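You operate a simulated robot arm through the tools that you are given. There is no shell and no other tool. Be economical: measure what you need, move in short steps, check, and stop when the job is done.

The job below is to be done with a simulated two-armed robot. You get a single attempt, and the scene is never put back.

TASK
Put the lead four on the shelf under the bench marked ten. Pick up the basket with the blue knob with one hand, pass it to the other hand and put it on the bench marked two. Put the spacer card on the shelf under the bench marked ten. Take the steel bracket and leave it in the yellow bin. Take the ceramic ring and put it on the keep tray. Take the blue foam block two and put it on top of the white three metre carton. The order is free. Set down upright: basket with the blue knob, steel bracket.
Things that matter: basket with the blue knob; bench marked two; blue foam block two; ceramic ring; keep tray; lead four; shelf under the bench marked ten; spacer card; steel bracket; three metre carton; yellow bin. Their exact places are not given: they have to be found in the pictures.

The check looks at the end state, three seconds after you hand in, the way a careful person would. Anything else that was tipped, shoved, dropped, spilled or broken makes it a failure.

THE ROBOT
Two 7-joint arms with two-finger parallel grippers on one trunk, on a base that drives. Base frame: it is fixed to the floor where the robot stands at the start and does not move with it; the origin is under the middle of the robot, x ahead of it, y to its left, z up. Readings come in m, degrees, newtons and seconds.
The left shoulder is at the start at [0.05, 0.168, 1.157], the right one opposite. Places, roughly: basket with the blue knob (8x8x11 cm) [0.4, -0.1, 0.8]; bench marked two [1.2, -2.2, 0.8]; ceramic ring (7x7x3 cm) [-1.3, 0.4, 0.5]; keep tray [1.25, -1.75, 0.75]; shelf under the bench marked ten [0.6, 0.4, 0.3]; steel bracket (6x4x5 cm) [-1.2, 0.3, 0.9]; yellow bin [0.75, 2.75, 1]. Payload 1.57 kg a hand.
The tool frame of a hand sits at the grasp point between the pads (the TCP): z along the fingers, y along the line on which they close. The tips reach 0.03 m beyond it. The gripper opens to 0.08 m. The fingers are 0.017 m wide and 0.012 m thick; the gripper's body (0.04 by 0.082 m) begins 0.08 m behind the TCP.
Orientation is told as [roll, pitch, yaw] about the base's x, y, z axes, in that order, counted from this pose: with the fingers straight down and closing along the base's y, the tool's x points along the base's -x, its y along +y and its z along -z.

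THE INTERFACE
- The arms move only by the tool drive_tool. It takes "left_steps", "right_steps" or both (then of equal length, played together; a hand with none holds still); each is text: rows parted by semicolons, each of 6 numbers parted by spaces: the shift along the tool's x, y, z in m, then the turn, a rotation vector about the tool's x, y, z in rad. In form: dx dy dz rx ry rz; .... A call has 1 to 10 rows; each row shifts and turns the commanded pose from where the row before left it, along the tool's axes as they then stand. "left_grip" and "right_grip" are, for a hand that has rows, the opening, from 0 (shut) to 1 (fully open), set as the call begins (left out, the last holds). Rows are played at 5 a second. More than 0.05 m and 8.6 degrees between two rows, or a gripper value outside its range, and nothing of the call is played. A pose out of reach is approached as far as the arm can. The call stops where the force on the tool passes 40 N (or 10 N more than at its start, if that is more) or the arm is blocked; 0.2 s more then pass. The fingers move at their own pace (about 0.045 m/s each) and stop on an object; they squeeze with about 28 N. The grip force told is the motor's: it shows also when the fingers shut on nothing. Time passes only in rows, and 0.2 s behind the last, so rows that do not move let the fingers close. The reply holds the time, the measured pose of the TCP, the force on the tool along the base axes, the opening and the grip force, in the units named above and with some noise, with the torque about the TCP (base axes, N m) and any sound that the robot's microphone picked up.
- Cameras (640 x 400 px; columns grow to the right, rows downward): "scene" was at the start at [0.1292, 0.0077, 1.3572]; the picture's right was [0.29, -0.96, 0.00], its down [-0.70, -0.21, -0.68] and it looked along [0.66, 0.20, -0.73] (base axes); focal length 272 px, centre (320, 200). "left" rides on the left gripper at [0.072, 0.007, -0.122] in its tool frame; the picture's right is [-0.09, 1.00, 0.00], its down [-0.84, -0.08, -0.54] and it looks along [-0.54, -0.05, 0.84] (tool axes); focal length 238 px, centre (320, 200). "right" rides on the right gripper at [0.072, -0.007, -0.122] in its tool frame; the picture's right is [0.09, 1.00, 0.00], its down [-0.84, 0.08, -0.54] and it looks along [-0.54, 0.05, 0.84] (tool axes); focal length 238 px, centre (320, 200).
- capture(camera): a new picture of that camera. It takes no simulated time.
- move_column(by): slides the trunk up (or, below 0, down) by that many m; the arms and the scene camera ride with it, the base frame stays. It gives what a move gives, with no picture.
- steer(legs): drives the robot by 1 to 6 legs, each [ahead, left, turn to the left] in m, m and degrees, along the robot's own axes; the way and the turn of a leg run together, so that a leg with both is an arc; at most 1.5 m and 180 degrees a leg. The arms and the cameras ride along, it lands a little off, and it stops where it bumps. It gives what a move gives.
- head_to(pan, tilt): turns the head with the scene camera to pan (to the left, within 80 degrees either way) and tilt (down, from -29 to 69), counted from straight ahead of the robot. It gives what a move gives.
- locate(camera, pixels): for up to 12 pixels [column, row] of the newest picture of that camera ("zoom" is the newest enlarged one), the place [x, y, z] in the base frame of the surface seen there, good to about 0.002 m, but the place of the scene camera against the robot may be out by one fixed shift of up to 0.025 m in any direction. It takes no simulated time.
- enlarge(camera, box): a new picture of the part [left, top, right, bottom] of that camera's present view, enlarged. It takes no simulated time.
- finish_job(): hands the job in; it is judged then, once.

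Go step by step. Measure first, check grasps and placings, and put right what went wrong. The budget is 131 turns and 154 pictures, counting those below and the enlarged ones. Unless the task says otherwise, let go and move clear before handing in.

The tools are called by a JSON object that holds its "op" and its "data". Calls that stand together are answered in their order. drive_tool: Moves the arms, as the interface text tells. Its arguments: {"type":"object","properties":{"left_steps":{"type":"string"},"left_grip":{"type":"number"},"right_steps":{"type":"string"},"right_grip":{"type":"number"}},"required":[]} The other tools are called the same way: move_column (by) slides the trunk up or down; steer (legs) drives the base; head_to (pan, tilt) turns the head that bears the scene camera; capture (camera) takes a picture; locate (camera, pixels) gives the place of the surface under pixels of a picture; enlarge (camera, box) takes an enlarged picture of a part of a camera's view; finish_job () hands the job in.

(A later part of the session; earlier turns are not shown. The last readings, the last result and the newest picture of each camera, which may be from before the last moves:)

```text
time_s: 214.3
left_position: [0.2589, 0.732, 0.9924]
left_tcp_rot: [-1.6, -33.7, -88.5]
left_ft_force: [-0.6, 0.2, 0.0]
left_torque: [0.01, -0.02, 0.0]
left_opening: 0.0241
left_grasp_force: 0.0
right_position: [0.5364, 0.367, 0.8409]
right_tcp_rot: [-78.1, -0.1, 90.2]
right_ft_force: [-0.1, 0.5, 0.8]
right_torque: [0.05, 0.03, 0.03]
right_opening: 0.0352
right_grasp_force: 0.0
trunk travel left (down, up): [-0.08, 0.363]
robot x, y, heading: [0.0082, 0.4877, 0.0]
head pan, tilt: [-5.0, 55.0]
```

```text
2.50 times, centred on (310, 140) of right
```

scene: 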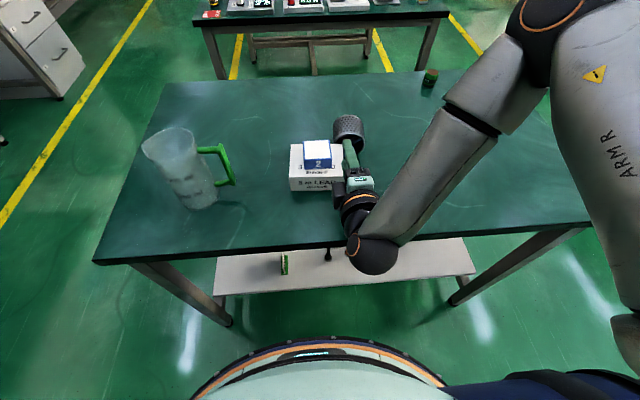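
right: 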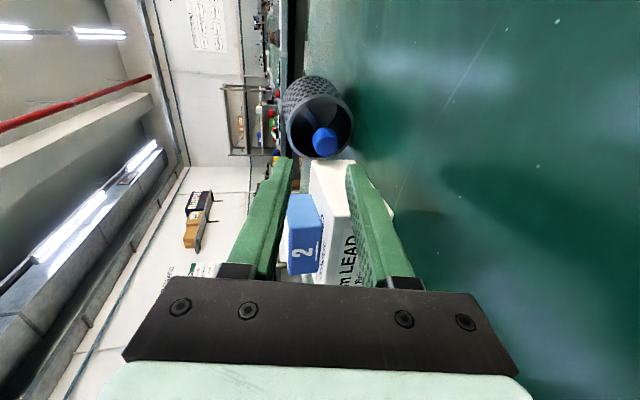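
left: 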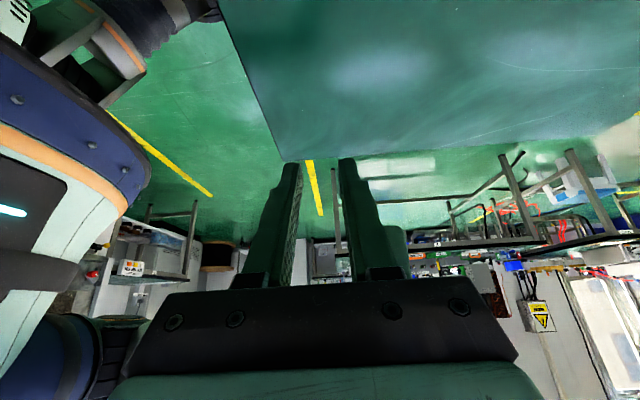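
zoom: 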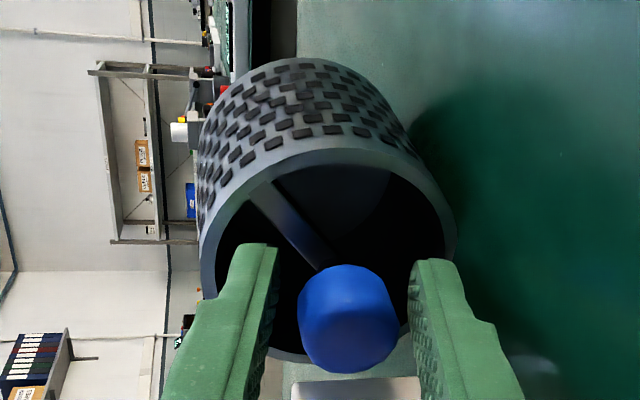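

The knob lies cleanly between the fingers. Grip.

{"op": "drive_tool", "data": {"right_steps": "0 0 0 0 0 0; 0 0 0 0 0 0; 0 0 0 0 0 0", "right_grip": 0}}

{"op": "drive_tool", "data": {"right_steps": "0.005 -0.0293 -0.0062 0 0 0; 0.005 -0.0293 -0.0062 0 0 0; 0.005 -0.0293 -0.0062 0 0 0; 0 -0.0293 -0.0062 0 0 0; 0 0 0 0 0 0"}}

{"op": "capture", "data": {"camera": "scene"}}

```text
time_s: 215.1
left_position: [0.2587, 0.7316, 0.9922]
left_tcp_rot: [-1.6, -33.7, -88.5]
left_ft_force: [-0.2, 0.3, -0.6]
left_torque: [-0.02, 0.01, -0.01]
left_opening: 0.0242
left_grasp_force: 0.1
right_position: [0.537, 0.3669, 0.842]
right_tcp_rot: [-78.2, -0.1, 90.3]
right_ft_force: [1.6, -0.7, 2.3]
right_torque: [-0.08, -0.31, -0.01]
right_opening: 0.027
right_grasp_force: 28.2
trunk travel left (down, up): [-0.08, 0.363]
robot x, y, heading: [0.0056, 0.4842, 0.1]
head pan, tilt: [-5.0, 55.0]
```

```text
time_s: 216.3
left_position: [0.2585, 0.7313, 0.9919]
left_tcp_rot: [-1.6, -33.7, -88.5]
left_ft_force: [-0.2, -0.1, 0.0]
left_torque: [-0.03, 0.01, 0.01]
left_opening: 0.0239
left_grasp_force: 0.1
right_position: [0.5375, 0.3542, 0.9604]
right_tcp_rot: [-78.1, 0.0, 90.3]
right_ft_force: [1.3, -0.5, -1.0]
right_torque: [0.0, 0.06, -0.01]
right_opening: 0.0237
right_grasp_force: 27.3
trunk travel left (down, up): [-0.08, 0.363]
robot x, y, heading: [0.0078, 0.4832, 0.0]
head pan, tilt: [-5.0, 55.0]
```

```text
45 pictures are left
```

scene: 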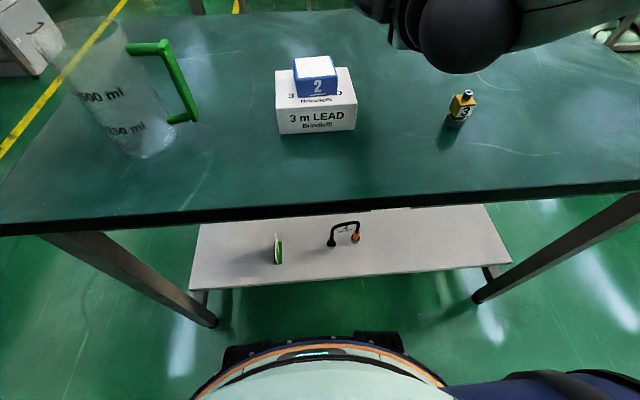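

Basket lifted by its knob; carton and foam are undisturbed. Raise, move it right over clear bench, then swing it upright.

{"op": "move_column", "data": {"by": 0.15}}

{"op": "drive_tool", "data": {"right_steps": "0.04 0 0 0 0 0; 0.04 0 0 0 0 0; 0.04 0 0 0 0 0; 0.04 0 -0.02 0 0 0; 0.04 0 -0.02 0 0 0; 0.02 0 -0.04 0 0 0; 0 0 0 0 0 0"}}

{"op": "drive_tool", "data": {"right_steps": "0 0 0 -0.149 0 0; 0 0 0 -0.149 0 0; 0 0 0 -0.149 0 0; 0 0 0 -0.149 0 0; 0 0 0 -0.149 0 0; 0 0 0 -0.149 0 0; 0 0 0 -0.149 0 0; 0 0 0 -0.149 0 0; 0 0 0 -0.149 0 0; 0 0 0 -0.149 0 0"}}

{"op": "head_to", "data": {"pan": -30, "tilt": 50}}

{"op": "capture", "data": {"camera": "scene"}}

```text
time_s: 218.0
left_position: [0.2589, 0.7322, 1.1417]
left_tcp_rot: [-1.8, -33.7, -88.5]
left_ft_force: [-0.2, -0.1, 0.3]
left_torque: [-0.03, -0.02, -0.02]
left_opening: 0.0239
left_grasp_force: 0.1
right_position: [0.5374, 0.3541, 1.1095]
right_tcp_rot: [-78.1, -0.1, 90.1]
right_ft_force: [0.0, 0.0, -0.9]
right_torque: [-0.04, 0.07, 0.0]
right_opening: 0.0238
right_grasp_force: 28.4
trunk travel left (down, up): [-0.23, 0.213]
robot x, y, heading: [0.006, 0.4822, 0.0]
head pan, tilt: [-5.0, 55.0]
```

```text
time_s: 219.6
left_position: [0.2582, 0.7313, 1.1422]
left_tcp_rot: [-1.5, -33.7, -88.5]
left_ft_force: [0.6, 0.1, -0.2]
left_torque: [0.04, 0.0, 0.0]
left_opening: 0.0241
left_grasp_force: 0.0
right_position: [0.5015, 0.2254, 1.0927]
right_tcp_rot: [-78.2, -0.2, 90.1]
right_ft_force: [0.3, -0.2, 0.1]
right_torque: [0.04, 0.06, -0.02]
right_opening: 0.0238
right_grasp_force: 28.0
right hand out of reach, approached as far as the arm can: row 4, 5, 6
trunk travel left (down, up): [-0.23, 0.213]
robot x, y, heading: [0.0082, 0.488, 0.1]
head pan, tilt: [-5.0, 55.0]
```

```text
time_s: 221.1
left_position: [0.2585, 0.7313, 1.1423]
left_tcp_rot: [-1.6, -33.7, -88.5]
left_ft_force: [0.6, -1.0, -0.7]
left_torque: [-0.02, 0.02, -0.04]
left_opening: 0.024
left_grasp_force: 0.0
right_position: [0.4213, 0.3264, 0.9069]
right_tcp_rot: [-29.4, -0.1, 90.1]
right_ft_force: [-2.5, -1.8, 11.5]
right_torque: [-0.09, 0.04, -0.03]
right_opening: 0.0234
right_grasp_force: 28.0
right hand out of reach, approached as far as the arm can: row 1, 2, 3, 4, 5, 6, 7
trunk travel left (down, up): [-0.23, 0.213]
robot x, y, heading: [0.0051, 0.4895, 0.1]
head pan, tilt: [-5.0, 55.0]
stopped in row 7 (right hand): the force on the tool passed its limit (the readings are from after the stop); the commanded pose is now the measured one
```

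```text
time_s: 222.0
left_position: [0.2578, 0.7326, 1.1424]
left_tcp_rot: [-1.5, -33.8, -88.6]
left_ft_force: [-0.3, 0.6, 0.5]
left_torque: [-0.01, 0.0, 0.03]
left_opening: 0.0239
left_grasp_force: 0.0
right_position: [0.4222, 0.3273, 0.9075]
right_tcp_rot: [-29.4, 0.0, 90.3]
right_ft_force: [0.4, -1.5, 17.5]
right_torque: [0.02, -0.46, -0.03]
right_opening: 0.0231
right_grasp_force: 28.0
trunk travel left (down, up): [-0.23, 0.213]
robot x, y, heading: [0.01, 0.4874, -0.1]
head pan, tilt: [-30.0, 50.0]
```

```text
44 pictures are left
```

scene: 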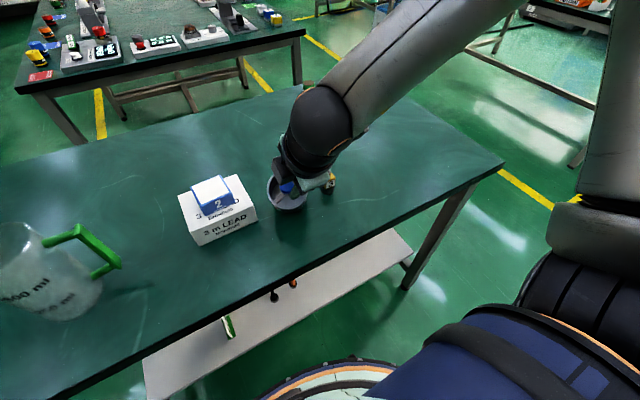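

The out-of-reach swing dragged the hand down and the basket is pressing on the bench (17 N). Lift with the column right away and look.

{"op": "move_column", "data": {"by": 0.06}}

{"op": "enlarge", "data": {"camera": "scene", "box": [220, 110, 380, 250]}}

{"op": "capture", "data": {"camera": "right"}}

```text
time_s: 223.0
left_position: [0.2589, 0.7314, 1.2021]
left_tcp_rot: [-1.8, -33.7, -88.5]
left_ft_force: [-0.3, 0.2, -0.6]
left_torque: [-0.03, -0.02, -0.02]
left_opening: 0.0241
left_grasp_force: 0.0
right_position: [0.4222, 0.3277, 0.9647]
right_tcp_rot: [-29.0, -0.1, 90.2]
right_ft_force: [-0.2, 0.1, -1.2]
right_torque: [0.0, 0.04, -0.02]
right_opening: 0.0231
right_grasp_force: 28.0
trunk travel left (down, up): [-0.29, 0.153]
robot x, y, heading: [0.0075, 0.4877, -0.1]
head pan, tilt: [-30.0, 50.0]
```

```text
2.86 times, centred on (300, 180) of scene
```

zoom: 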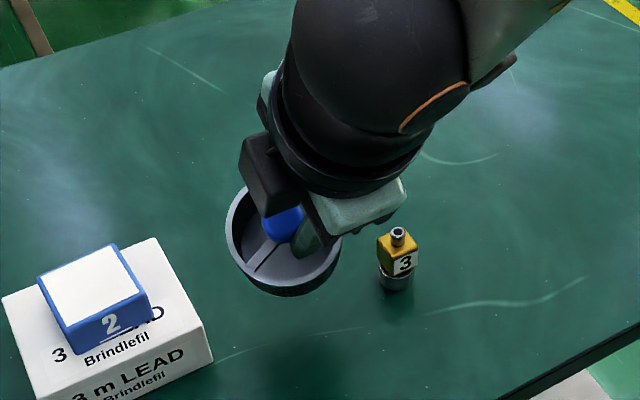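

```text
42 pictures are left
```

right: 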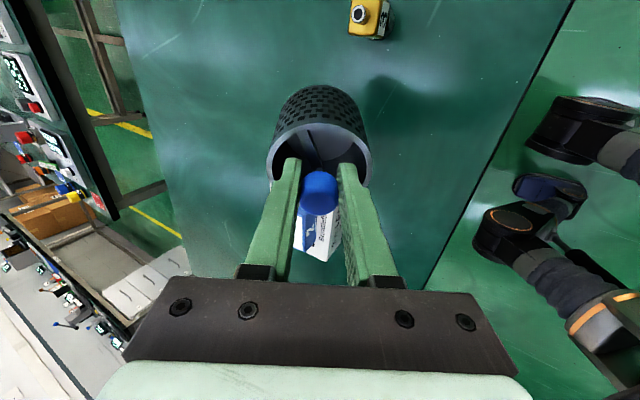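

Basket is still held, tilted ~41° from upright. Finish the swing here with 41° more about the tool x axis.

{"op": "drive_tool", "data": {"right_steps": "0 0 -0.01 -0.1432 0 0; 0 0 -0.01 -0.1432 0 0; 0 0 0 -0.1432 0 0; 0 0 0 -0.1432 0 0; 0 0 0 -0.1432 0 0; 0 0 0 0 0 0"}}

{"op": "enlarge", "data": {"camera": "scene", "box": [200, 80, 400, 250]}}

```text
time_s: 223.6
left_position: [0.2583, 0.7309, 1.202]
left_tcp_rot: [-1.8, -33.6, -88.5]
left_ft_force: [0.2, -0.3, -0.2]
left_torque: [0.03, 0.0, -0.01]
left_opening: 0.024
left_grasp_force: 0.1
right_position: [0.3692, 0.3129, 0.907]
right_tcp_rot: [-18.5, 0.5, 90.0]
right_ft_force: [-8.9, -3.0, 32.5]
right_torque: [-0.01, 1.0, 0.11]
right_opening: 0.0234
right_grasp_force: 28.2
right hand out of reach, approached as far as the arm can: row 1, 2, 3
trunk travel left (down, up): [-0.29, 0.153]
robot x, y, heading: [0.0051, 0.4849, 0.1]
head pan, tilt: [-30.0, 50.0]
stopped in row 3 (right hand): the force on the tool passed its limit (the readings are from after the stop); the commanded pose is now the measured one
```

```text
2.35 times, centred on (300, 165) of scene
```

zoom: 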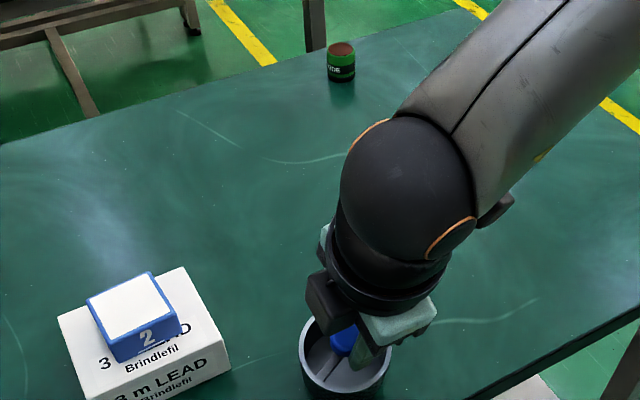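

The basket is now pressed on the bench and looks nearly upright; TCP z=0.907 matches an upright knob. Check the rim's level before releasing.

{"op": "locate", "data": {"camera": "zoom", "pixels": [[303, 350], [306, 365], [345, 396], [384, 372], [388, 358], [312, 328], [320, 385], [340, 340]]}}

{"op": "capture", "data": {"camera": "right"}}

```text
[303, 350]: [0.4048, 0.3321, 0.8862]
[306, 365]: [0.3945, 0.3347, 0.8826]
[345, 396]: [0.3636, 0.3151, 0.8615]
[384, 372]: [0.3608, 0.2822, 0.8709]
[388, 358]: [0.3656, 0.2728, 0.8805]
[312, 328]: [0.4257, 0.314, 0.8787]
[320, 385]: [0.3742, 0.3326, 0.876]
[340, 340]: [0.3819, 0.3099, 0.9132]
```

```text
40 pictures are left
```

right: 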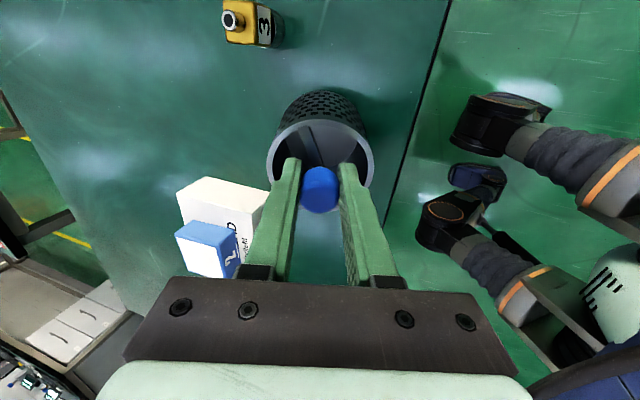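

The rim is close to level and the basket stands on the bench. Open moderately and withdraw along the fingers.

{"op": "drive_tool", "data": {"right_steps": "0 0 0 0 0 0; 0 0 0 0 0 0; 0 0 0 0 0 0", "right_grip": 0.47}}

{"op": "drive_tool", "data": {"right_steps": "0 0 -0.02 0 0 0; 0 0 -0.03 0 0 0; 0 0 -0.04 0 0 0; 0 0 0 0 0 0"}}

{"op": "capture", "data": {"camera": "right"}}

{"op": "capture", "data": {"camera": "scene"}}

```text
time_s: 224.5
left_position: [0.2579, 0.7315, 1.2003]
left_tcp_rot: [-1.7, -33.6, -88.4]
left_ft_force: [-0.4, 0.0, 0.1]
left_torque: [-0.02, 0.06, -0.01]
left_opening: 0.0244
left_grasp_force: 0.1
right_position: [0.373, 0.3128, 0.9089]
right_tcp_rot: [-19.1, 0.6, 89.8]
right_ft_force: [-1.0, -4.6, 23.4]
right_torque: [-0.35, 0.29, 0.02]
right_opening: 0.0313
right_grasp_force: 0.1
trunk travel left (down, up): [-0.29, 0.153]
robot x, y, heading: [0.0097, 0.4827, 0.1]
head pan, tilt: [-30.0, 50.0]
stopped in row 3 (right hand): the force on the tool passed its limit (the readings are from after the stop); the commanded pose is now the measured one
```

```text
time_s: 225.5
left_position: [0.259, 0.7312, 1.2021]
left_tcp_rot: [-1.7, -33.6, -88.5]
left_ft_force: [-0.6, 0.2, 0.6]
left_torque: [-0.01, 0.0, 0.0]
left_opening: 0.0239
left_grasp_force: 0.1
right_position: [0.3319, 0.3212, 0.9485]
right_tcp_rot: [-18.9, 0.6, 89.4]
right_ft_force: [0.5, 0.0, -0.7]
right_torque: [0.01, 0.0, -0.03]
right_opening: 0.0374
right_grasp_force: 0.0
right hand out of reach, approached as far as the arm can: row 1, 2, 3
trunk travel left (down, up): [-0.29, 0.153]
robot x, y, heading: [0.0059, 0.487, 0.1]
head pan, tilt: [-30.0, 50.0]
```

```text
39 pictures are left
```

right: 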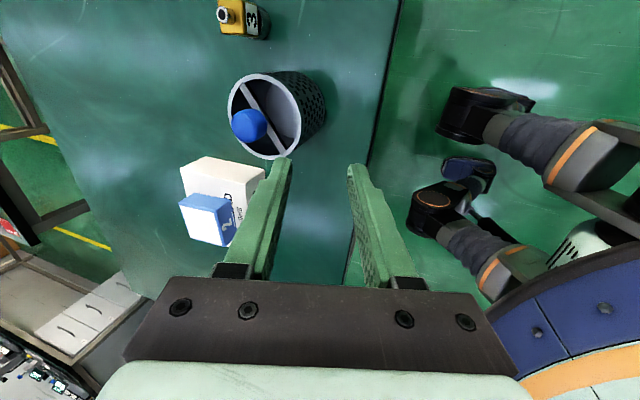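

```text
38 pictures are left
```

scene: 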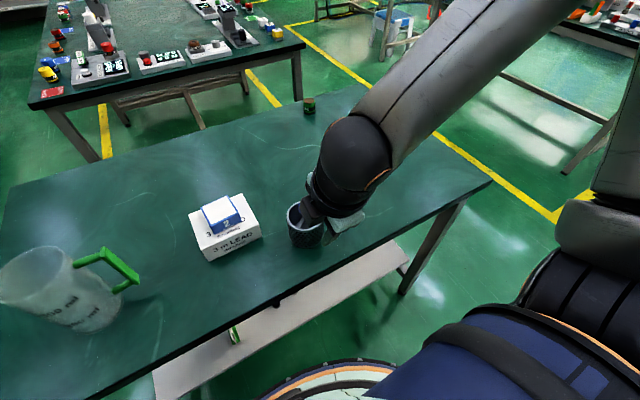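

The basket stands upright again with everything else in place. Measure it (knob, rim, bar ends) from the right camera before re-picking.

{"op": "locate", "data": {"camera": "right", "pixels": [[249, 125], [235, 122], [245, 84], [286, 146], [230, 105], [300, 120], [262, 75], [275, 157], [252, 112], [238, 90]]}}

```text
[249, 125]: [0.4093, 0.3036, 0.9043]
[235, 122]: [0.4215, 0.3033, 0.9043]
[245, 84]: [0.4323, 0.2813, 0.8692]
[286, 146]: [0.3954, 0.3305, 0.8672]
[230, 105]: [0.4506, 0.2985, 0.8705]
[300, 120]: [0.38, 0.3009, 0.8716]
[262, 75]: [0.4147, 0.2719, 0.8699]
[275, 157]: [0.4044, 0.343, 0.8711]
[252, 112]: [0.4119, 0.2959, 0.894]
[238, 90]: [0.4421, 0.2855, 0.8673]
```

Basket centre (0.415, 0.307), knob top 0.905. Raise, turn the right hand back to yaw 0 and level it vertical.

{"op": "move_column", "data": {"by": 0.14}}

{"op": "drive_tool", "data": {"right_steps": "0 0 -0.02 0 0 0.149; 0 0 -0.02 0 0 0.149; 0 0 0 0 0 0.149; 0 0 0 0 0 0.149; 0 0 0 0 0 0.149; 0 0 0 0 0 0.149; 0 0 0 0 0 0.149; 0 0 0 0 0 0.149; 0 0 0 0 0 0.149; 0 0 0 0 0 0.149"}}

{"op": "drive_tool", "data": {"right_steps": "0 0 0 0 0.11 0.04; 0 0 0 0 0.11 0.04; 0 0 0 0 0.11 0; 0 0 0 0 0 0", "right_grip": 0.8}}

```text
time_s: 227.2
left_position: [0.2604, 0.7319, 1.3417]
left_tcp_rot: [-1.8, -33.7, -88.5]
left_ft_force: [0.4, 0.1, -0.5]
left_torque: [-0.02, -0.01, -0.01]
left_opening: 0.0241
left_grasp_force: 0.0
right_position: [0.3337, 0.3205, 1.0893]
right_tcp_rot: [-19.1, 0.6, 89.5]
right_ft_force: [0.2, -0.2, -0.2]
right_torque: [0.02, -0.02, -0.01]
right_opening: 0.0377
right_grasp_force: 0.0
trunk travel left (down, up): [-0.43, 0.013]
robot x, y, heading: [0.0048, 0.4897, 0.1]
head pan, tilt: [-30.0, 50.0]
```

```text
time_s: 229.4
left_position: [0.2586, 0.7315, 1.3402]
left_tcp_rot: [-1.7, -33.7, -88.5]
left_ft_force: [0.2, -0.7, -0.3]
left_torque: [0.0, 0.0, 0.0]
left_opening: 0.0241
left_grasp_force: 0.1
right_position: [0.3233, 0.3222, 1.1275]
right_tcp_rot: [-2.2, -18.8, 4.2]
right_ft_force: [-0.1, 0.1, 0.7]
right_torque: [0.03, 0.01, 0.0]
right_opening: 0.0375
right_grasp_force: 0.1
right hand out of reach, approached as far as the arm can: row 3
trunk travel left (down, up): [-0.43, 0.013]
robot x, y, heading: [0.008, 0.4856, 0.3]
head pan, tilt: [-30.0, 50.0]
```

```text
time_s: 230.4
left_position: [0.2596, 0.7317, 1.341]
left_tcp_rot: [-1.8, -33.7, -88.4]
left_ft_force: [-0.7, 0.0, 0.0]
left_torque: [0.01, 0.01, 0.0]
left_opening: 0.024
left_grasp_force: 0.1
right_position: [0.324, 0.3213, 1.1271]
right_tcp_rot: [-1.1, 0.0, -0.6]
right_ft_force: [-0.2, 0.4, 0.1]
right_torque: [0.03, -0.03, -0.01]
right_opening: 0.064
right_grasp_force: 0.1
trunk travel left (down, up): [-0.43, 0.013]
robot x, y, heading: [0.0089, 0.4861, 0.1]
head pan, tilt: [-30.0, 50.0]
```

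Vertical again. Move above the knob, lower the column, descend and grip.

{"op": "drive_tool", "data": {"right_steps": "-0.0453 -0.0077 0 0.02 0 0; -0.0453 -0.0077 0 0 0 0; 0 0 0 0 0 0"}}

{"op": "move_column", "data": {"by": -0.15}}

{"op": "capture", "data": {"camera": "right"}}

{"op": "locate", "data": {"camera": "right", "pixels": [[325, 145], [320, 135], [330, 155], [315, 150]]}}

```text
time_s: 231.2
left_position: [0.2601, 0.7316, 1.3415]
left_tcp_rot: [-1.7, -33.7, -88.5]
left_ft_force: [-0.2, 0.4, 0.8]
left_torque: [0.06, -0.01, -0.04]
left_opening: 0.024
left_grasp_force: 0.0
right_position: [0.4138, 0.306, 1.1277]
right_tcp_rot: [-2.2, -0.1, -0.6]
right_ft_force: [0.2, -0.3, 0.1]
right_torque: [0.01, 0.0, -0.01]
right_opening: 0.0642
right_grasp_force: 0.1
trunk travel left (down, up): [-0.43, 0.013]
robot x, y, heading: [0.0065, 0.487, -0.1]
head pan, tilt: [-30.0, 50.0]
```

```text
time_s: 232.9
left_position: [0.2592, 0.7308, 1.1915]
left_tcp_rot: [-1.7, -33.6, -88.5]
left_ft_force: [-0.2, 0.1, 1.0]
left_torque: [0.0, 0.02, -0.02]
left_opening: 0.0241
left_grasp_force: 0.1
right_position: [0.4136, 0.3067, 0.9789]
right_tcp_rot: [-2.3, -0.1, -0.6]
right_ft_force: [0.4, 0.5, -0.2]
right_torque: [0.0, -0.01, 0.0]
right_opening: 0.0639
right_grasp_force: 0.0
trunk travel left (down, up): [-0.28, 0.163]
robot x, y, heading: [0.0063, 0.4862, -0.2]
head pan, tilt: [-30.0, 50.0]
```

```text
37 pictures are left
```

right: 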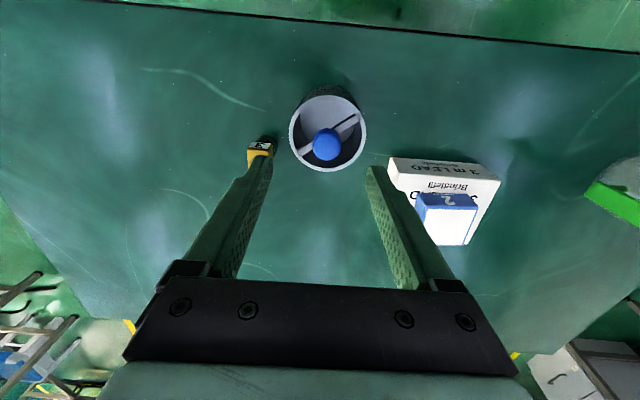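

```text
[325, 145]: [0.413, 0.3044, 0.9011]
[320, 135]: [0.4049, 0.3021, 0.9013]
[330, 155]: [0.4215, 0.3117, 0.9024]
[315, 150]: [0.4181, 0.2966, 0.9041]
```

Aligned. Descend 7.2 cm, grip, and lift.

{"op": "drive_tool", "data": {"right_steps": "0 -0.002 0.03 -0.038 0 0; 0 0 0.03 0 0 0; 0 0 0.012 0 0 0; 0 0 0 0 0 0"}}

{"op": "drive_tool", "data": {"right_steps": "0 0 0 0 0 0; 0 0 0 0 0 0; 0 0 0 0 0 0; 0 0 0 0 0 0; 0 0 -0.02 0 0 0; 0 0 -0.04 0 0 0; 0 0 -0.04 0 0 0; 0 0 -0.04 0 0 0; 0 0 0 0 0 0", "right_grip": 0}}

{"op": "capture", "data": {"camera": "right"}}

```text
time_s: 233.9
left_position: [0.2596, 0.7322, 1.1903]
left_tcp_rot: [-1.7, -33.7, -88.5]
left_ft_force: [-0.5, 0.0, 0.0]
left_torque: [0.0, 0.0, 0.0]
left_opening: 0.024
left_grasp_force: 0.1
right_position: [0.4134, 0.303, 0.9071]
right_tcp_rot: [0.0, -0.1, -0.5]
right_ft_force: [-0.4, -0.4, 0.3]
right_torque: [-0.01, 0.0, -0.01]
right_opening: 0.064
right_grasp_force: 0.0
trunk travel left (down, up): [-0.28, 0.163]
robot x, y, heading: [0.0098, 0.4853, 0.3]
head pan, tilt: [-30.0, 50.0]
```

```text
time_s: 235.9
left_position: [0.2603, 0.7314, 1.1912]
left_tcp_rot: [-1.8, -33.7, -88.5]
left_ft_force: [-0.2, -0.2, -0.2]
left_torque: [-0.02, -0.03, -0.01]
left_opening: 0.024
left_grasp_force: 0.0
right_position: [0.4125, 0.3028, 1.0471]
right_tcp_rot: [0.0, 0.0, -0.5]
right_ft_force: [0.3, 0.8, -2.1]
right_torque: [-0.01, -0.01, 0.04]
right_opening: 0.0247
right_grasp_force: 28.0
trunk travel left (down, up): [-0.28, 0.163]
robot x, y, heading: [0.0082, 0.4849, -0.1]
head pan, tilt: [-30.0, 50.0]
```

```text
36 pictures are left
```

right: 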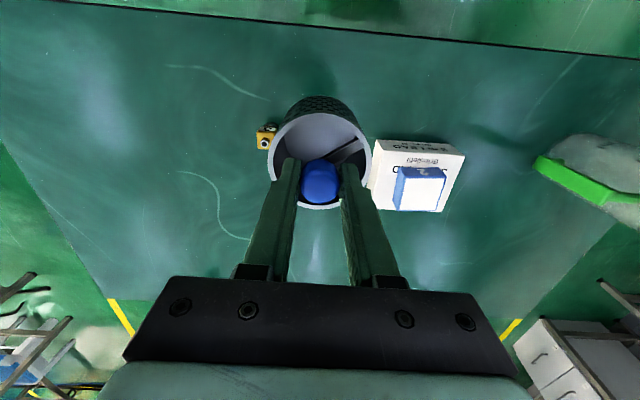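

Basket held by the knob again. For the pass, the left hand will take the far-left wall with its fingers running parallel to the bar (yaw ≈ −53°, tilt ≈ 55°). Orient the left hand and shift to the clear part of the bench.

{"op": "drive_tool", "data": {"left_steps": "0 0 0 -0.0688 0 -0.1032; 0 0 0 -0.0688 0 -0.1032; 0 0 0 -0.0688 0 -0.1032; 0 0 0 -0.0688 0 -0.1032; 0 0 0 -0.0688 0 -0.1032; 0 0 0 0 -0.124 0; 0 0 0 0 -0.124 0; 0 0 0 0 -0.124 0; 0 0 0 0 0 0", "left_grip": 0.22}}

{"op": "steer", "data": {"legs": [[0, -0.45, 0]]}}

{"op": "drive_tool", "data": {"right_steps": "0 0.036 0 0 0 0; 0 0.036 0 0 0 0; 0 0.036 0 0 0 0; 0 0.036 0 0 0 0; 0 0.036 0 0 0 0; 0 0 0 0 0 0"}}

{"op": "capture", "data": {"camera": "left"}}

```text
time_s: 237.9
left_position: [0.259, 0.7315, 1.1909]
left_tcp_rot: [-2.0, -54.2, -52.3]
left_ft_force: [0.3, 0.2, 0.4]
left_torque: [-0.02, 0.02, 0.0]
left_opening: 0.0175
left_grasp_force: 0.0
right_position: [0.4136, 0.3033, 1.0466]
right_tcp_rot: [0.1, -0.2, -0.7]
right_ft_force: [-0.2, 0.7, -1.2]
right_torque: [0.01, 0.0, 0.0]
right_opening: 0.0245
right_grasp_force: 27.8
trunk travel left (down, up): [-0.28, 0.163]
robot x, y, heading: [0.0089, 0.4865, 0.0]
head pan, tilt: [-30.0, 50.0]
```

```text
time_s: 240.7
left_position: [0.259, 0.2797, 1.1905]
left_tcp_rot: [-1.9, -54.1, -51.9]
left_ft_force: [0.1, 0.5, -0.6]
left_torque: [0.02, 0.02, 0.01]
left_opening: 0.0175
left_grasp_force: 0.0
right_position: [0.4163, -0.1494, 1.0453]
right_tcp_rot: [0.0, -0.2, -0.2]
right_ft_force: [-0.3, -0.4, -1.3]
right_torque: [0.02, 0.0, -0.03]
right_opening: 0.0246
right_grasp_force: 28.0
trunk travel left (down, up): [-0.28, 0.163]
robot x, y, heading: [0.0114, 0.0314, 0.5]
head pan, tilt: [-30.0, 50.0]
```

```text
time_s: 242.1
left_position: [0.2599, 0.2786, 1.19]
left_tcp_rot: [-2.0, -54.2, -51.9]
left_ft_force: [-1.2, 0.6, -0.2]
left_torque: [0.01, 0.01, -0.04]
left_opening: 0.0177
left_grasp_force: 0.1
right_position: [0.419, 0.0315, 1.0452]
right_tcp_rot: [0.0, -0.1, -0.3]
right_ft_force: [0.2, -0.1, -0.8]
right_torque: [0.0, -0.01, 0.04]
right_opening: 0.0246
right_grasp_force: 27.7
trunk travel left (down, up): [-0.28, 0.163]
robot x, y, heading: [0.01, 0.0309, 0.2]
head pan, tilt: [-30.0, 50.0]
```

```text
35 pictures are left
```

left: 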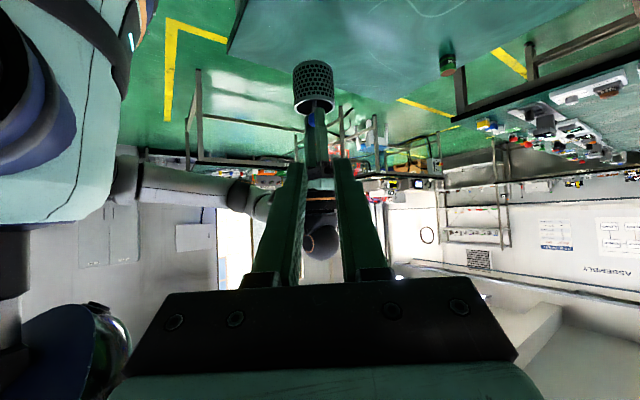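

Basket centre should be (0.4195, 0.033), rim z≈1.009. Advance the left hand most of the way along its axis, then measure the rim.

{"op": "drive_tool", "data": {"left_steps": "-0.0015 0.0016 0.042 0 0 0; -0.0015 0.0016 0.042 0 0 0; -0.0015 0.0016 0.042 0 0 0; -0.0015 0.0016 0.042 0 0 0; -0.0015 0.0016 0.042 0 0 0; 0 0 0 0 0 0"}}

{"op": "enlarge", "data": {"camera": "left", "box": [250, 60, 410, 180]}}

{"op": "locate", "data": {"camera": "zoom", "pixels": [[220, 200], [225, 215], [400, 190], [398, 205], [390, 220], [240, 230], [300, 240], [350, 240]]}}

```text
time_s: 243.4
left_position: [0.3657, 0.1405, 1.0724]
left_tcp_rot: [-2.0, -54.1, -51.9]
left_ft_force: [-0.3, 0.1, -0.3]
left_torque: [-0.02, 0.0, 0.0]
left_opening: 0.0175
left_grasp_force: 0.0
right_position: [0.4199, 0.0316, 1.0462]
right_tcp_rot: [-0.1, -0.1, -0.3]
right_ft_force: [-1.1, -0.2, -1.0]
right_torque: [-0.01, 0.02, -0.02]
right_opening: 0.0248
right_grasp_force: 27.5
trunk travel left (down, up): [-0.28, 0.163]
robot x, y, heading: [0.0097, 0.0322, 0.3]
head pan, tilt: [-30.0, 50.0]
```

```text
3.33 times, centred on (330, 120) of left
```

zoom: 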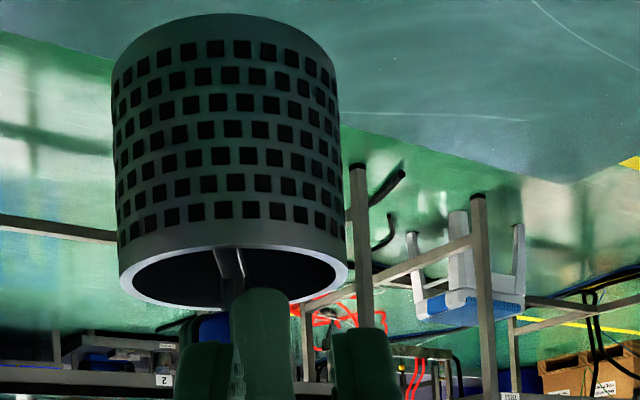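

```text
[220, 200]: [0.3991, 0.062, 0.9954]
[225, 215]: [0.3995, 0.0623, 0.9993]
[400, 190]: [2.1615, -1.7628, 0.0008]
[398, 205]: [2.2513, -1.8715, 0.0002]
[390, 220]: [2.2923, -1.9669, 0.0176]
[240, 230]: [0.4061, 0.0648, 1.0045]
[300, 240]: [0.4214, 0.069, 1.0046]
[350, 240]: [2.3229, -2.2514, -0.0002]
```

{"op": "locate", "data": {"camera": "zoom", "pixels": [[343, 262], [345, 272], [338, 285], [123, 265], [123, 278], [135, 292], [322, 254], [240, 250], [160, 252], [228, 262]]}}

```text
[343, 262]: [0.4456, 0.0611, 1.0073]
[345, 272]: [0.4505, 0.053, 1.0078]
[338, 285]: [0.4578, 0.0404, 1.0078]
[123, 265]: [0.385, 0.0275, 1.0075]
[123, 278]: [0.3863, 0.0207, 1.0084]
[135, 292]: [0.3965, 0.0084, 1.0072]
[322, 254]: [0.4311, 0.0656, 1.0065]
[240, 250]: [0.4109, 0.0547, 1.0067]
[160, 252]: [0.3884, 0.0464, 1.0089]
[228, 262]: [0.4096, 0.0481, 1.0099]
```

Rim centre (0.421, 0.0335), radius 0.036, z 1.0075. Shift 1.2 cm so the fingers straddle the wall, advance part way and check.

{"op": "drive_tool", "data": {"left_steps": "0 0.0118 0.03 0 0 0; 0 0 0.04 0 0 0; 0 0 0.02 0 0 0; 0 0 0 0 0 0"}}

{"op": "enlarge", "data": {"camera": "left", "box": [240, 60, 400, 200]}}

```text
time_s: 244.4
left_position: [0.4193, 0.0902, 1.0225]
left_tcp_rot: [-1.9, -54.1, -51.8]
left_ft_force: [-1.3, 16.4, 5.3]
left_torque: [0.13, 0.02, -0.02]
left_opening: 0.0095
left_grasp_force: 0.0
right_position: [0.4204, 0.0292, 1.0454]
right_tcp_rot: [-0.4, 0.0, -0.4]
right_ft_force: [1.3, -15.4, -7.1]
right_torque: [-0.86, -0.06, -0.01]
right_opening: 0.025
right_grasp_force: 28.0
trunk travel left (down, up): [-0.28, 0.163]
robot x, y, heading: [0.0105, 0.0344, 0.4]
head pan, tilt: [-30.0, 50.0]
```

```text
2.86 times, centred on (320, 130) of left
```

zoom: 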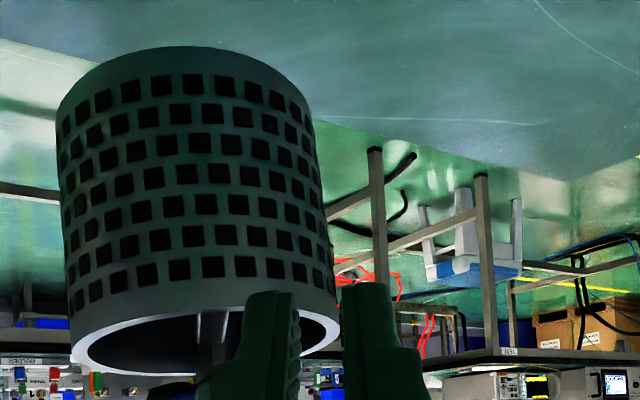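

Contact: the left inner finger is touching the right finger (16 N). Back off 3 cm, drop the line of approach by 1.1 cm perpendicular to the fingers, and re-measure.

{"op": "drive_tool", "data": {"left_steps": "0 0 -0.03 0 0 0; 0.011 0 -0.01 0 0 0; 0 0 0 0 0 0"}}

{"op": "enlarge", "data": {"camera": "left", "box": [240, 60, 400, 200]}}

{"op": "locate", "data": {"camera": "zoom", "pixels": [[330, 262], [328, 275], [318, 288], [90, 285], [300, 245], [205, 275]]}}

```text
time_s: 245.2
left_position: [0.3962, 0.1205, 1.0345]
left_tcp_rot: [-2.1, -54.2, -51.8]
left_ft_force: [-0.3, -0.7, 0.5]
left_torque: [0.0, 0.01, 0.01]
left_opening: 0.0176
left_grasp_force: 0.1
right_position: [0.4202, 0.0322, 1.0458]
right_tcp_rot: [0.1, -0.1, -0.2]
right_ft_force: [-0.1, -0.5, -0.9]
right_torque: [0.0, 0.01, 0.01]
right_opening: 0.0234
right_grasp_force: 27.3
trunk travel left (down, up): [-0.28, 0.163]
robot x, y, heading: [0.0108, 0.035, 0.3]
head pan, tilt: [-30.0, 50.0]
```

```text
2.86 times, centred on (320, 130) of left
```

zoom: 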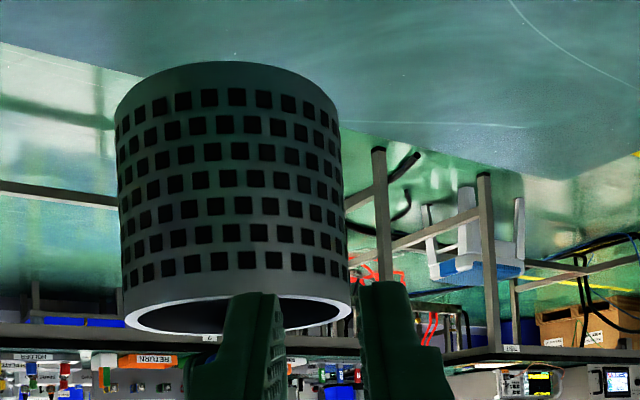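

```text
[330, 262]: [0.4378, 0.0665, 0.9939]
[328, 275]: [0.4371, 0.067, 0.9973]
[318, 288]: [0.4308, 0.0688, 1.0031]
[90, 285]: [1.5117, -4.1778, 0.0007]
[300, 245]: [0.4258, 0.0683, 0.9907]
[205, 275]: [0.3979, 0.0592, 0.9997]
```

{"op": "locate", "data": {"camera": "zoom", "pixels": [[346, 306], [347, 314], [340, 322], [128, 316], [130, 325], [320, 299], [180, 301], [300, 327]]}}

```text
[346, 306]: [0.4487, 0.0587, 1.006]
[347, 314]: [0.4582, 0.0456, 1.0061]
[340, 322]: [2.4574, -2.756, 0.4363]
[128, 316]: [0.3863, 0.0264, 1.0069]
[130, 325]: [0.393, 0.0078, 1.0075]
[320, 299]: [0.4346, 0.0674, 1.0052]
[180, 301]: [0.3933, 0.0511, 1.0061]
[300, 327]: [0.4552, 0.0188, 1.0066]
```

The 55° line would cross the rim wall; a steeper tilt on the front wall is the right geometry (clear of knob, bar and right fingers by ≥3 mm). Reorient the left hand to yaw −90°, tilt 35°, opening 13 mm.

{"op": "drive_tool", "data": {"left_steps": "0 0 -0.05 0 0 0; 0 0 0 0 0.112 0; 0 0 0 0 0.112 0; 0 0 0 0 0.112 0; 0 0 0 0.0763 0 0.109; 0 0 0 0.0763 0 0.109; 0 0 0 0.0763 0 0.109; 0 0 0 0.0763 0 0.109; 0 0 0 0.0763 0 0.109; 0 0 0 0 0 0", "left_grip": 0.16}}

```text
time_s: 247.4
left_position: [0.3681, 0.1474, 1.0649]
left_tcp_rot: [1.1, -40.1, -94.1]
left_ft_force: [-0.2, 0.5, -0.3]
left_torque: [0.01, -0.03, 0.0]
left_opening: 0.0127
left_grasp_force: 0.1
left hand out of reach, approached as far as the arm can: row 3
right_position: [0.4187, 0.0305, 1.0448]
right_tcp_rot: [0.0, 0.0, -0.2]
right_ft_force: [0.7, -0.7, -0.4]
right_torque: [-0.04, 0.01, 0.01]
right_opening: 0.0232
right_grasp_force: 27.1
trunk travel left (down, up): [-0.28, 0.163]
robot x, y, heading: [0.0124, 0.0337, 0.4]
head pan, tilt: [-30.0, 50.0]
```

{"op": "drive_tool", "data": {"left_steps": "0 0 0 -0.04 0.088 -0.057; -0.03 0.0088 0.0241 0 0 0; -0.0295 0.0088 0.0242 0 0 0; 0 0 0 0 0 0"}}

{"op": "enlarge", "data": {"camera": "left", "box": [240, 60, 400, 200]}}

{"op": "locate", "data": {"camera": "zoom", "pixels": [[200, 300], [215, 320], [205, 280], [240, 250], [260, 340], [420, 270]]}}

```text
time_s: 248.4
left_position: [0.3878, 0.0718, 1.0602]
left_tcp_rot: [0.9, -35.1, -89.7]
left_ft_force: [-0.4, 0.2, 1.1]
left_torque: [-0.02, 0.01, 0.02]
left_opening: 0.0126
left_grasp_force: 0.2
right_position: [0.4189, 0.0309, 1.0447]
right_tcp_rot: [0.1, -0.1, -0.2]
right_ft_force: [-0.6, 0.5, -1.2]
right_torque: [0.0, -0.04, -0.04]
right_opening: 0.0229
right_grasp_force: 27.5
trunk travel left (down, up): [-0.28, 0.163]
robot x, y, heading: [0.0076, 0.0332, 0.1]
head pan, tilt: [-30.0, 50.0]
```

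```text
2.86 times, centred on (320, 130) of left
```

zoom: 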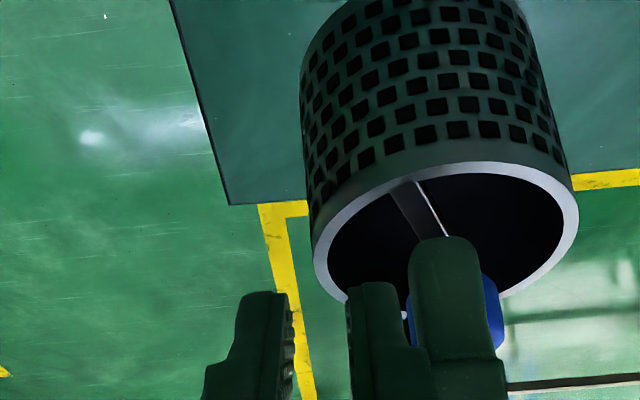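

```text
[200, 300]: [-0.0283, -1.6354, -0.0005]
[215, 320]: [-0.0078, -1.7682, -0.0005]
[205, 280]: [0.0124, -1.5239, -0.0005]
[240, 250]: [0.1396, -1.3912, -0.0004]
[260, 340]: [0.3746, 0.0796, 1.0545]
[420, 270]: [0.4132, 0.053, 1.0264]
```

{"op": "locate", "data": {"camera": "zoom", "pixels": [[318, 250], [319, 262], [322, 275], [332, 290], [570, 215], [565, 235], [425, 172], [410, 190]]}}

```text
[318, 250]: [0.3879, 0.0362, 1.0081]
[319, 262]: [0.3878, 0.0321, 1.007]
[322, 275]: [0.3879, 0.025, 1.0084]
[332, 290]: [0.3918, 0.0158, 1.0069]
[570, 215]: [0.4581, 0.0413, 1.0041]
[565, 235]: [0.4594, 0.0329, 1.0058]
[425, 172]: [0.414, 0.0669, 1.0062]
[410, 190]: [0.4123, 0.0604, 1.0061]
```

The front wall (x 0.3878) is exactly centred on the fingers. Advance 7.8 cm in small rows, then close.

{"op": "drive_tool", "data": {"left_steps": "0 0 0.02 0 0 0; 0 0 0.02 0 0 0; 0 0 0.02 0 0 0; 0 0 0.018 0 0 0; 0 0 0 0 0 0"}}

{"op": "enlarge", "data": {"camera": "left", "box": [240, 60, 400, 200]}}

```text
time_s: 249.1
left_position: [0.3914, 0.0535, 1.0338]
left_tcp_rot: [1.3, -35.6, -89.4]
left_ft_force: [-1.1, 2.9, -0.4]
left_torque: [-0.23, -0.04, 0.02]
left_opening: 0.013
left_grasp_force: 0.0
right_position: [0.4235, 0.0231, 1.0421]
right_tcp_rot: [-1.3, 0.3, -0.8]
right_ft_force: [0.7, -3.2, -0.6]
right_torque: [0.17, 0.04, 0.02]
right_opening: 0.0231
right_grasp_force: 27.9
trunk travel left (down, up): [-0.28, 0.163]
robot x, y, heading: [0.0115, 0.028, 0.4]
head pan, tilt: [-30.0, 50.0]
stopped in row 3 (right hand): the force on the tool passed its limit (the readings are from after the stop); the commanded pose is now the measured one
```

```text
2.86 times, centred on (320, 130) of left
```

zoom: 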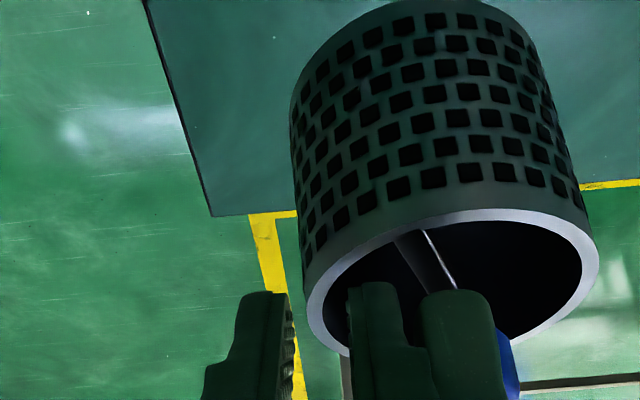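

The left palm block is meeting the right palm, so a wall grip beside a vertical hand can't work. New plan: re-grip the knob only by its top with the right hand, then take its lower part with the left hand nearly horizontal. Back the left hand off and set the basket down.

{"op": "drive_tool", "data": {"left_steps": "0 0 -0.03 0 0 0; 0 0 -0.04 0 0 0; 0 0 -0.04 0 0 0; 0.03 0 -0.03 0 0 0; 0.04 0 -0.02 0 0 0; 0 0 0 0 0 0"}}

{"op": "drive_tool", "data": {"right_steps": "0.003 0.008 0 0.02 0 0.01; 0 0 0.04 0 0 0; 0 0 0.04 0 0 0; 0 0 0.03 0 0 0; 0 0 0.012 0 0 0; 0 0 0.005 0 0 0; 0 0 0.003 0 0 0; 0 0 0.003 0 0 0; 0 0 0 0 0 0"}}

{"op": "capture", "data": {"camera": "right"}}

```text
time_s: 250.5
left_position: [0.3874, 0.2023, 1.1263]
left_tcp_rot: [1.3, -35.5, -89.5]
left_ft_force: [0.2, 0.2, -0.5]
left_torque: [-0.02, -0.01, 0.01]
left_opening: 0.0131
left_grasp_force: 0.1
right_position: [0.4224, 0.0246, 1.0422]
right_tcp_rot: [-1.4, 0.2, -0.7]
right_ft_force: [-0.3, -0.1, -0.4]
right_torque: [0.0, 0.01, -0.01]
right_opening: 0.0234
right_grasp_force: 28.3
trunk travel left (down, up): [-0.28, 0.163]
robot x, y, heading: [0.0113, 0.0322, 0.5]
head pan, tilt: [-30.0, 50.0]
```

```text
time_s: 252.5
left_position: [0.3856, 0.2016, 1.1246]
left_tcp_rot: [1.5, -35.5, -89.6]
left_ft_force: [-0.6, 0.5, 0.4]
left_torque: [0.02, 0.01, 0.02]
left_opening: 0.0128
left_grasp_force: 0.2
right_position: [0.4186, 0.0259, 0.9112]
right_tcp_rot: [-2.4, 0.2, -1.5]
right_ft_force: [-0.5, -1.9, 8.8]
right_torque: [0.18, -0.15, -0.02]
right_opening: 0.0233
right_grasp_force: 27.9
trunk travel left (down, up): [-0.28, 0.163]
robot x, y, heading: [0.01, 0.0333, 0.3]
head pan, tilt: [-30.0, 50.0]
```

```text
29 pictures are left
```

right: 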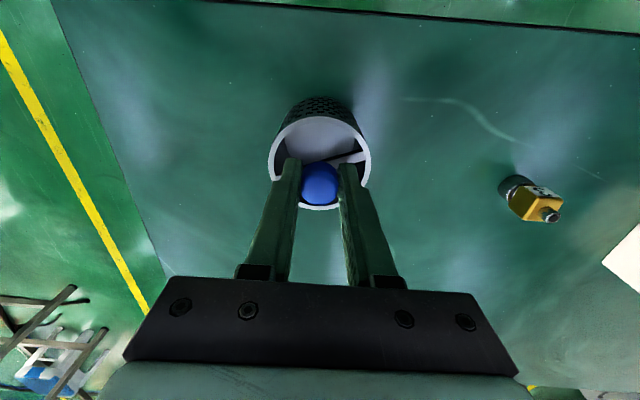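

The basket stands on the bench, still gripped. Closing directions will be perpendicular (right along y, left along x on the knob), so this grip works: lift 5 cm and bring the left hand in nearly horizontal.

{"op": "drive_tool", "data": {"right_steps": "0 0 -0.02 0 0 0; 0 0 -0.03 0 0 0; 0 0 0 0 0 0"}}

{"op": "drive_tool", "data": {"left_steps": "0 0 0 0 -0.138 0; 0 0 0 0 -0.138 0; 0 0 0 0 -0.138 0; 0 0 0 0 -0.138 0; 0 0 0 0 -0.138 0; 0.033 0.008 0.027 0 0 0; 0.033 0.008 0.027 0 0 0; 0.033 0.008 0.027 0 0 0; 0.033 0.008 0.01 0 0 0; 0 0 0 0 0 0", "left_grip": 0.62}}

{"op": "capture", "data": {"camera": "left"}}

```text
time_s: 253.3
left_position: [0.3884, 0.2032, 1.1248]
left_tcp_rot: [1.2, -35.5, -89.4]
left_ft_force: [-0.4, 0.4, 0.5]
left_torque: [0.02, -0.02, -0.01]
left_opening: 0.0127
left_grasp_force: 0.0
right_position: [0.419, 0.0263, 0.9582]
right_tcp_rot: [-2.3, 0.3, -1.3]
right_ft_force: [-0.1, 0.7, -1.2]
right_torque: [-0.02, 0.01, 0.0]
right_opening: 0.0233
right_grasp_force: 28.1
trunk travel left (down, up): [-0.28, 0.163]
robot x, y, heading: [0.0086, 0.0335, 0.2]
head pan, tilt: [-30.0, 50.0]
```

```text
time_s: 255.5
left_position: [0.4249, 0.1478, 0.9707]
left_tcp_rot: [4.4, -75.0, -92.8]
left_ft_force: [0.1, 0.5, 0.7]
left_torque: [0.0, -0.02, 0.03]
left_opening: 0.0495
left_grasp_force: 0.1
right_position: [0.4178, 0.0283, 0.9595]
right_tcp_rot: [-2.4, 0.2, -1.4]
right_ft_force: [0.3, -0.3, -0.6]
right_torque: [0.01, 0.0, -0.01]
right_opening: 0.0231
right_grasp_force: 28.2
trunk travel left (down, up): [-0.28, 0.163]
robot x, y, heading: [0.0117, 0.0278, 0.4]
head pan, tilt: [-30.0, 50.0]
```

```text
28 pictures are left
```

left: 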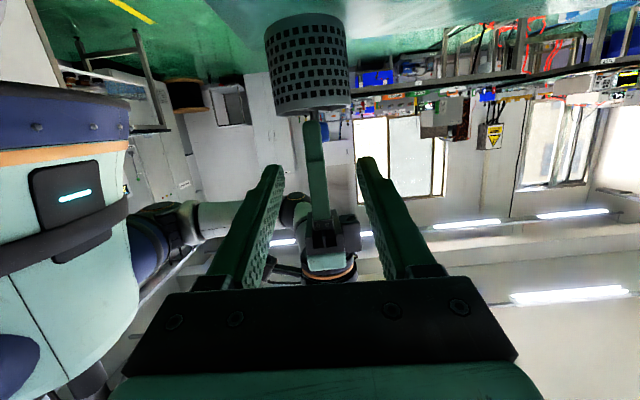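

The right finger and knob lie centred between the left fingers. Shift 1 cm and advance 11.7 cm.

{"op": "drive_tool", "data": {"left_steps": "0.0024 -0.0104 0.02 0 0 0; 0 0 0.03 0 0 0; 0 0 0.03 0 0 0; 0 0 0.025 0 0 0; 0 0 0.012 0 0 0; 0 0 0 0 0 0"}}

{"op": "enlarge", "data": {"camera": "left", "box": [220, 60, 420, 220]}}

```text
time_s: 256.9
left_position: [0.4128, 0.0399, 0.9447]
left_tcp_rot: [4.2, -74.9, -92.6]
left_ft_force: [0.6, 0.7, -0.5]
left_torque: [0.0, 0.01, -0.03]
left_opening: 0.0497
left_grasp_force: 0.1
left hand out of reach, approached as far as the arm can: row 5
right_position: [0.4192, 0.0285, 0.9583]
right_tcp_rot: [-2.4, 0.2, -1.4]
right_ft_force: [0.3, 0.1, -1.3]
right_torque: [0.0, 0.0, 0.03]
right_opening: 0.0236
right_grasp_force: 28.1
trunk travel left (down, up): [-0.28, 0.163]
robot x, y, heading: [0.0133, 0.0326, 0.6]
head pan, tilt: [-30.0, 50.0]
```

```text
2.50 times, centred on (320, 140) of left
```

zoom: 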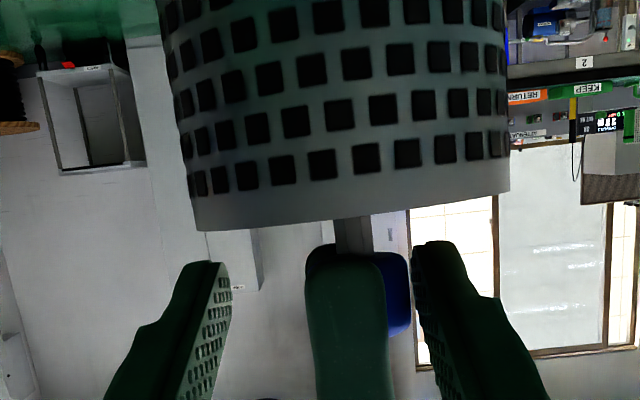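

Straddling the knob; shift 6 mm in +x to centre, then close the left hand on the knob.

{"op": "drive_tool", "data": {"left_steps": "0 0.006 0 0 0 0; 0 0 0 0 0 0"}}

{"op": "drive_tool", "data": {"left_steps": "0 0 0 0 0 0; 0 0 0 0 0 0; 0 0 0 0 0 0; 0 0 0 0 0 0", "left_grip": 0}}

{"op": "drive_tool", "data": {"right_steps": "0 0 0 0 0 0; 0 0 0 0 0 0; 0 0 0 0 0 0", "right_grip": 0.55}}

{"op": "capture", "data": {"camera": "right"}}

```text
time_s: 257.5
left_position: [0.4175, 0.0426, 0.947]
left_tcp_rot: [4.2, -75.0, -92.8]
left_ft_force: [0.1, -0.3, 0.3]
left_torque: [0.02, -0.02, -0.03]
left_opening: 0.0499
left_grasp_force: 0.0
right_position: [0.4189, 0.0274, 0.959]
right_tcp_rot: [-2.4, 0.2, -1.3]
right_ft_force: [0.5, -0.5, -0.9]
right_torque: [-0.01, -0.01, 0.01]
right_opening: 0.0231
right_grasp_force: 27.4
trunk travel left (down, up): [-0.28, 0.163]
robot x, y, heading: [0.0107, 0.0278, 0.5]
head pan, tilt: [-30.0, 50.0]
```

```text
time_s: 258.5
left_position: [0.4194, 0.0431, 0.9485]
left_tcp_rot: [4.3, -74.9, -92.5]
left_ft_force: [18.6, -1.8, -1.3]
left_torque: [-0.01, 0.3, 0.22]
left_opening: 0.0241
left_grasp_force: 28.4
right_position: [0.4181, 0.0284, 0.9589]
right_tcp_rot: [-2.4, 0.4, -1.1]
right_ft_force: [-19.1, 1.2, 2.3]
right_torque: [0.11, -0.12, 0.07]
right_opening: 0.0235
right_grasp_force: 27.9
trunk travel left (down, up): [-0.28, 0.163]
robot x, y, heading: [0.0088, 0.0319, 0.4]
head pan, tilt: [-30.0, 50.0]
```

```text
time_s: 259.3
left_position: [0.417, 0.0434, 0.946]
left_tcp_rot: [4.1, -75.0, -92.7]
left_ft_force: [0.7, 16.4, 2.1]
left_torque: [0.04, -0.05, 0.17]
left_opening: 0.0233
left_grasp_force: 27.7
right_position: [0.4211, 0.0263, 0.9586]
right_tcp_rot: [-2.7, 0.2, -1.5]
right_ft_force: [-0.6, -16.6, -3.8]
right_torque: [-0.31, 0.07, -0.15]
right_opening: 0.0296
right_grasp_force: 0.0
trunk travel left (down, up): [-0.28, 0.163]
robot x, y, heading: [0.014, 0.032, 0.3]
head pan, tilt: [-30.0, 50.0]
```

```text
26 pictures are left
```

right: 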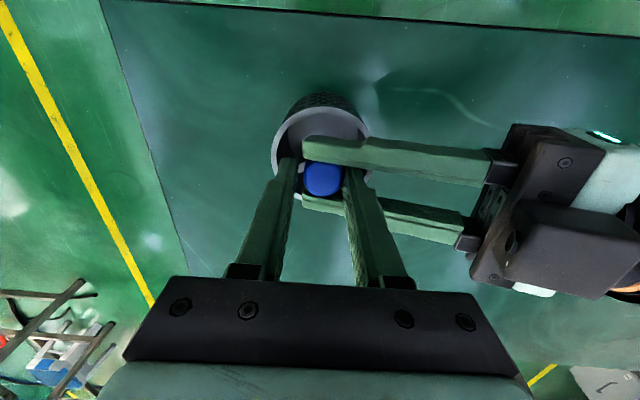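

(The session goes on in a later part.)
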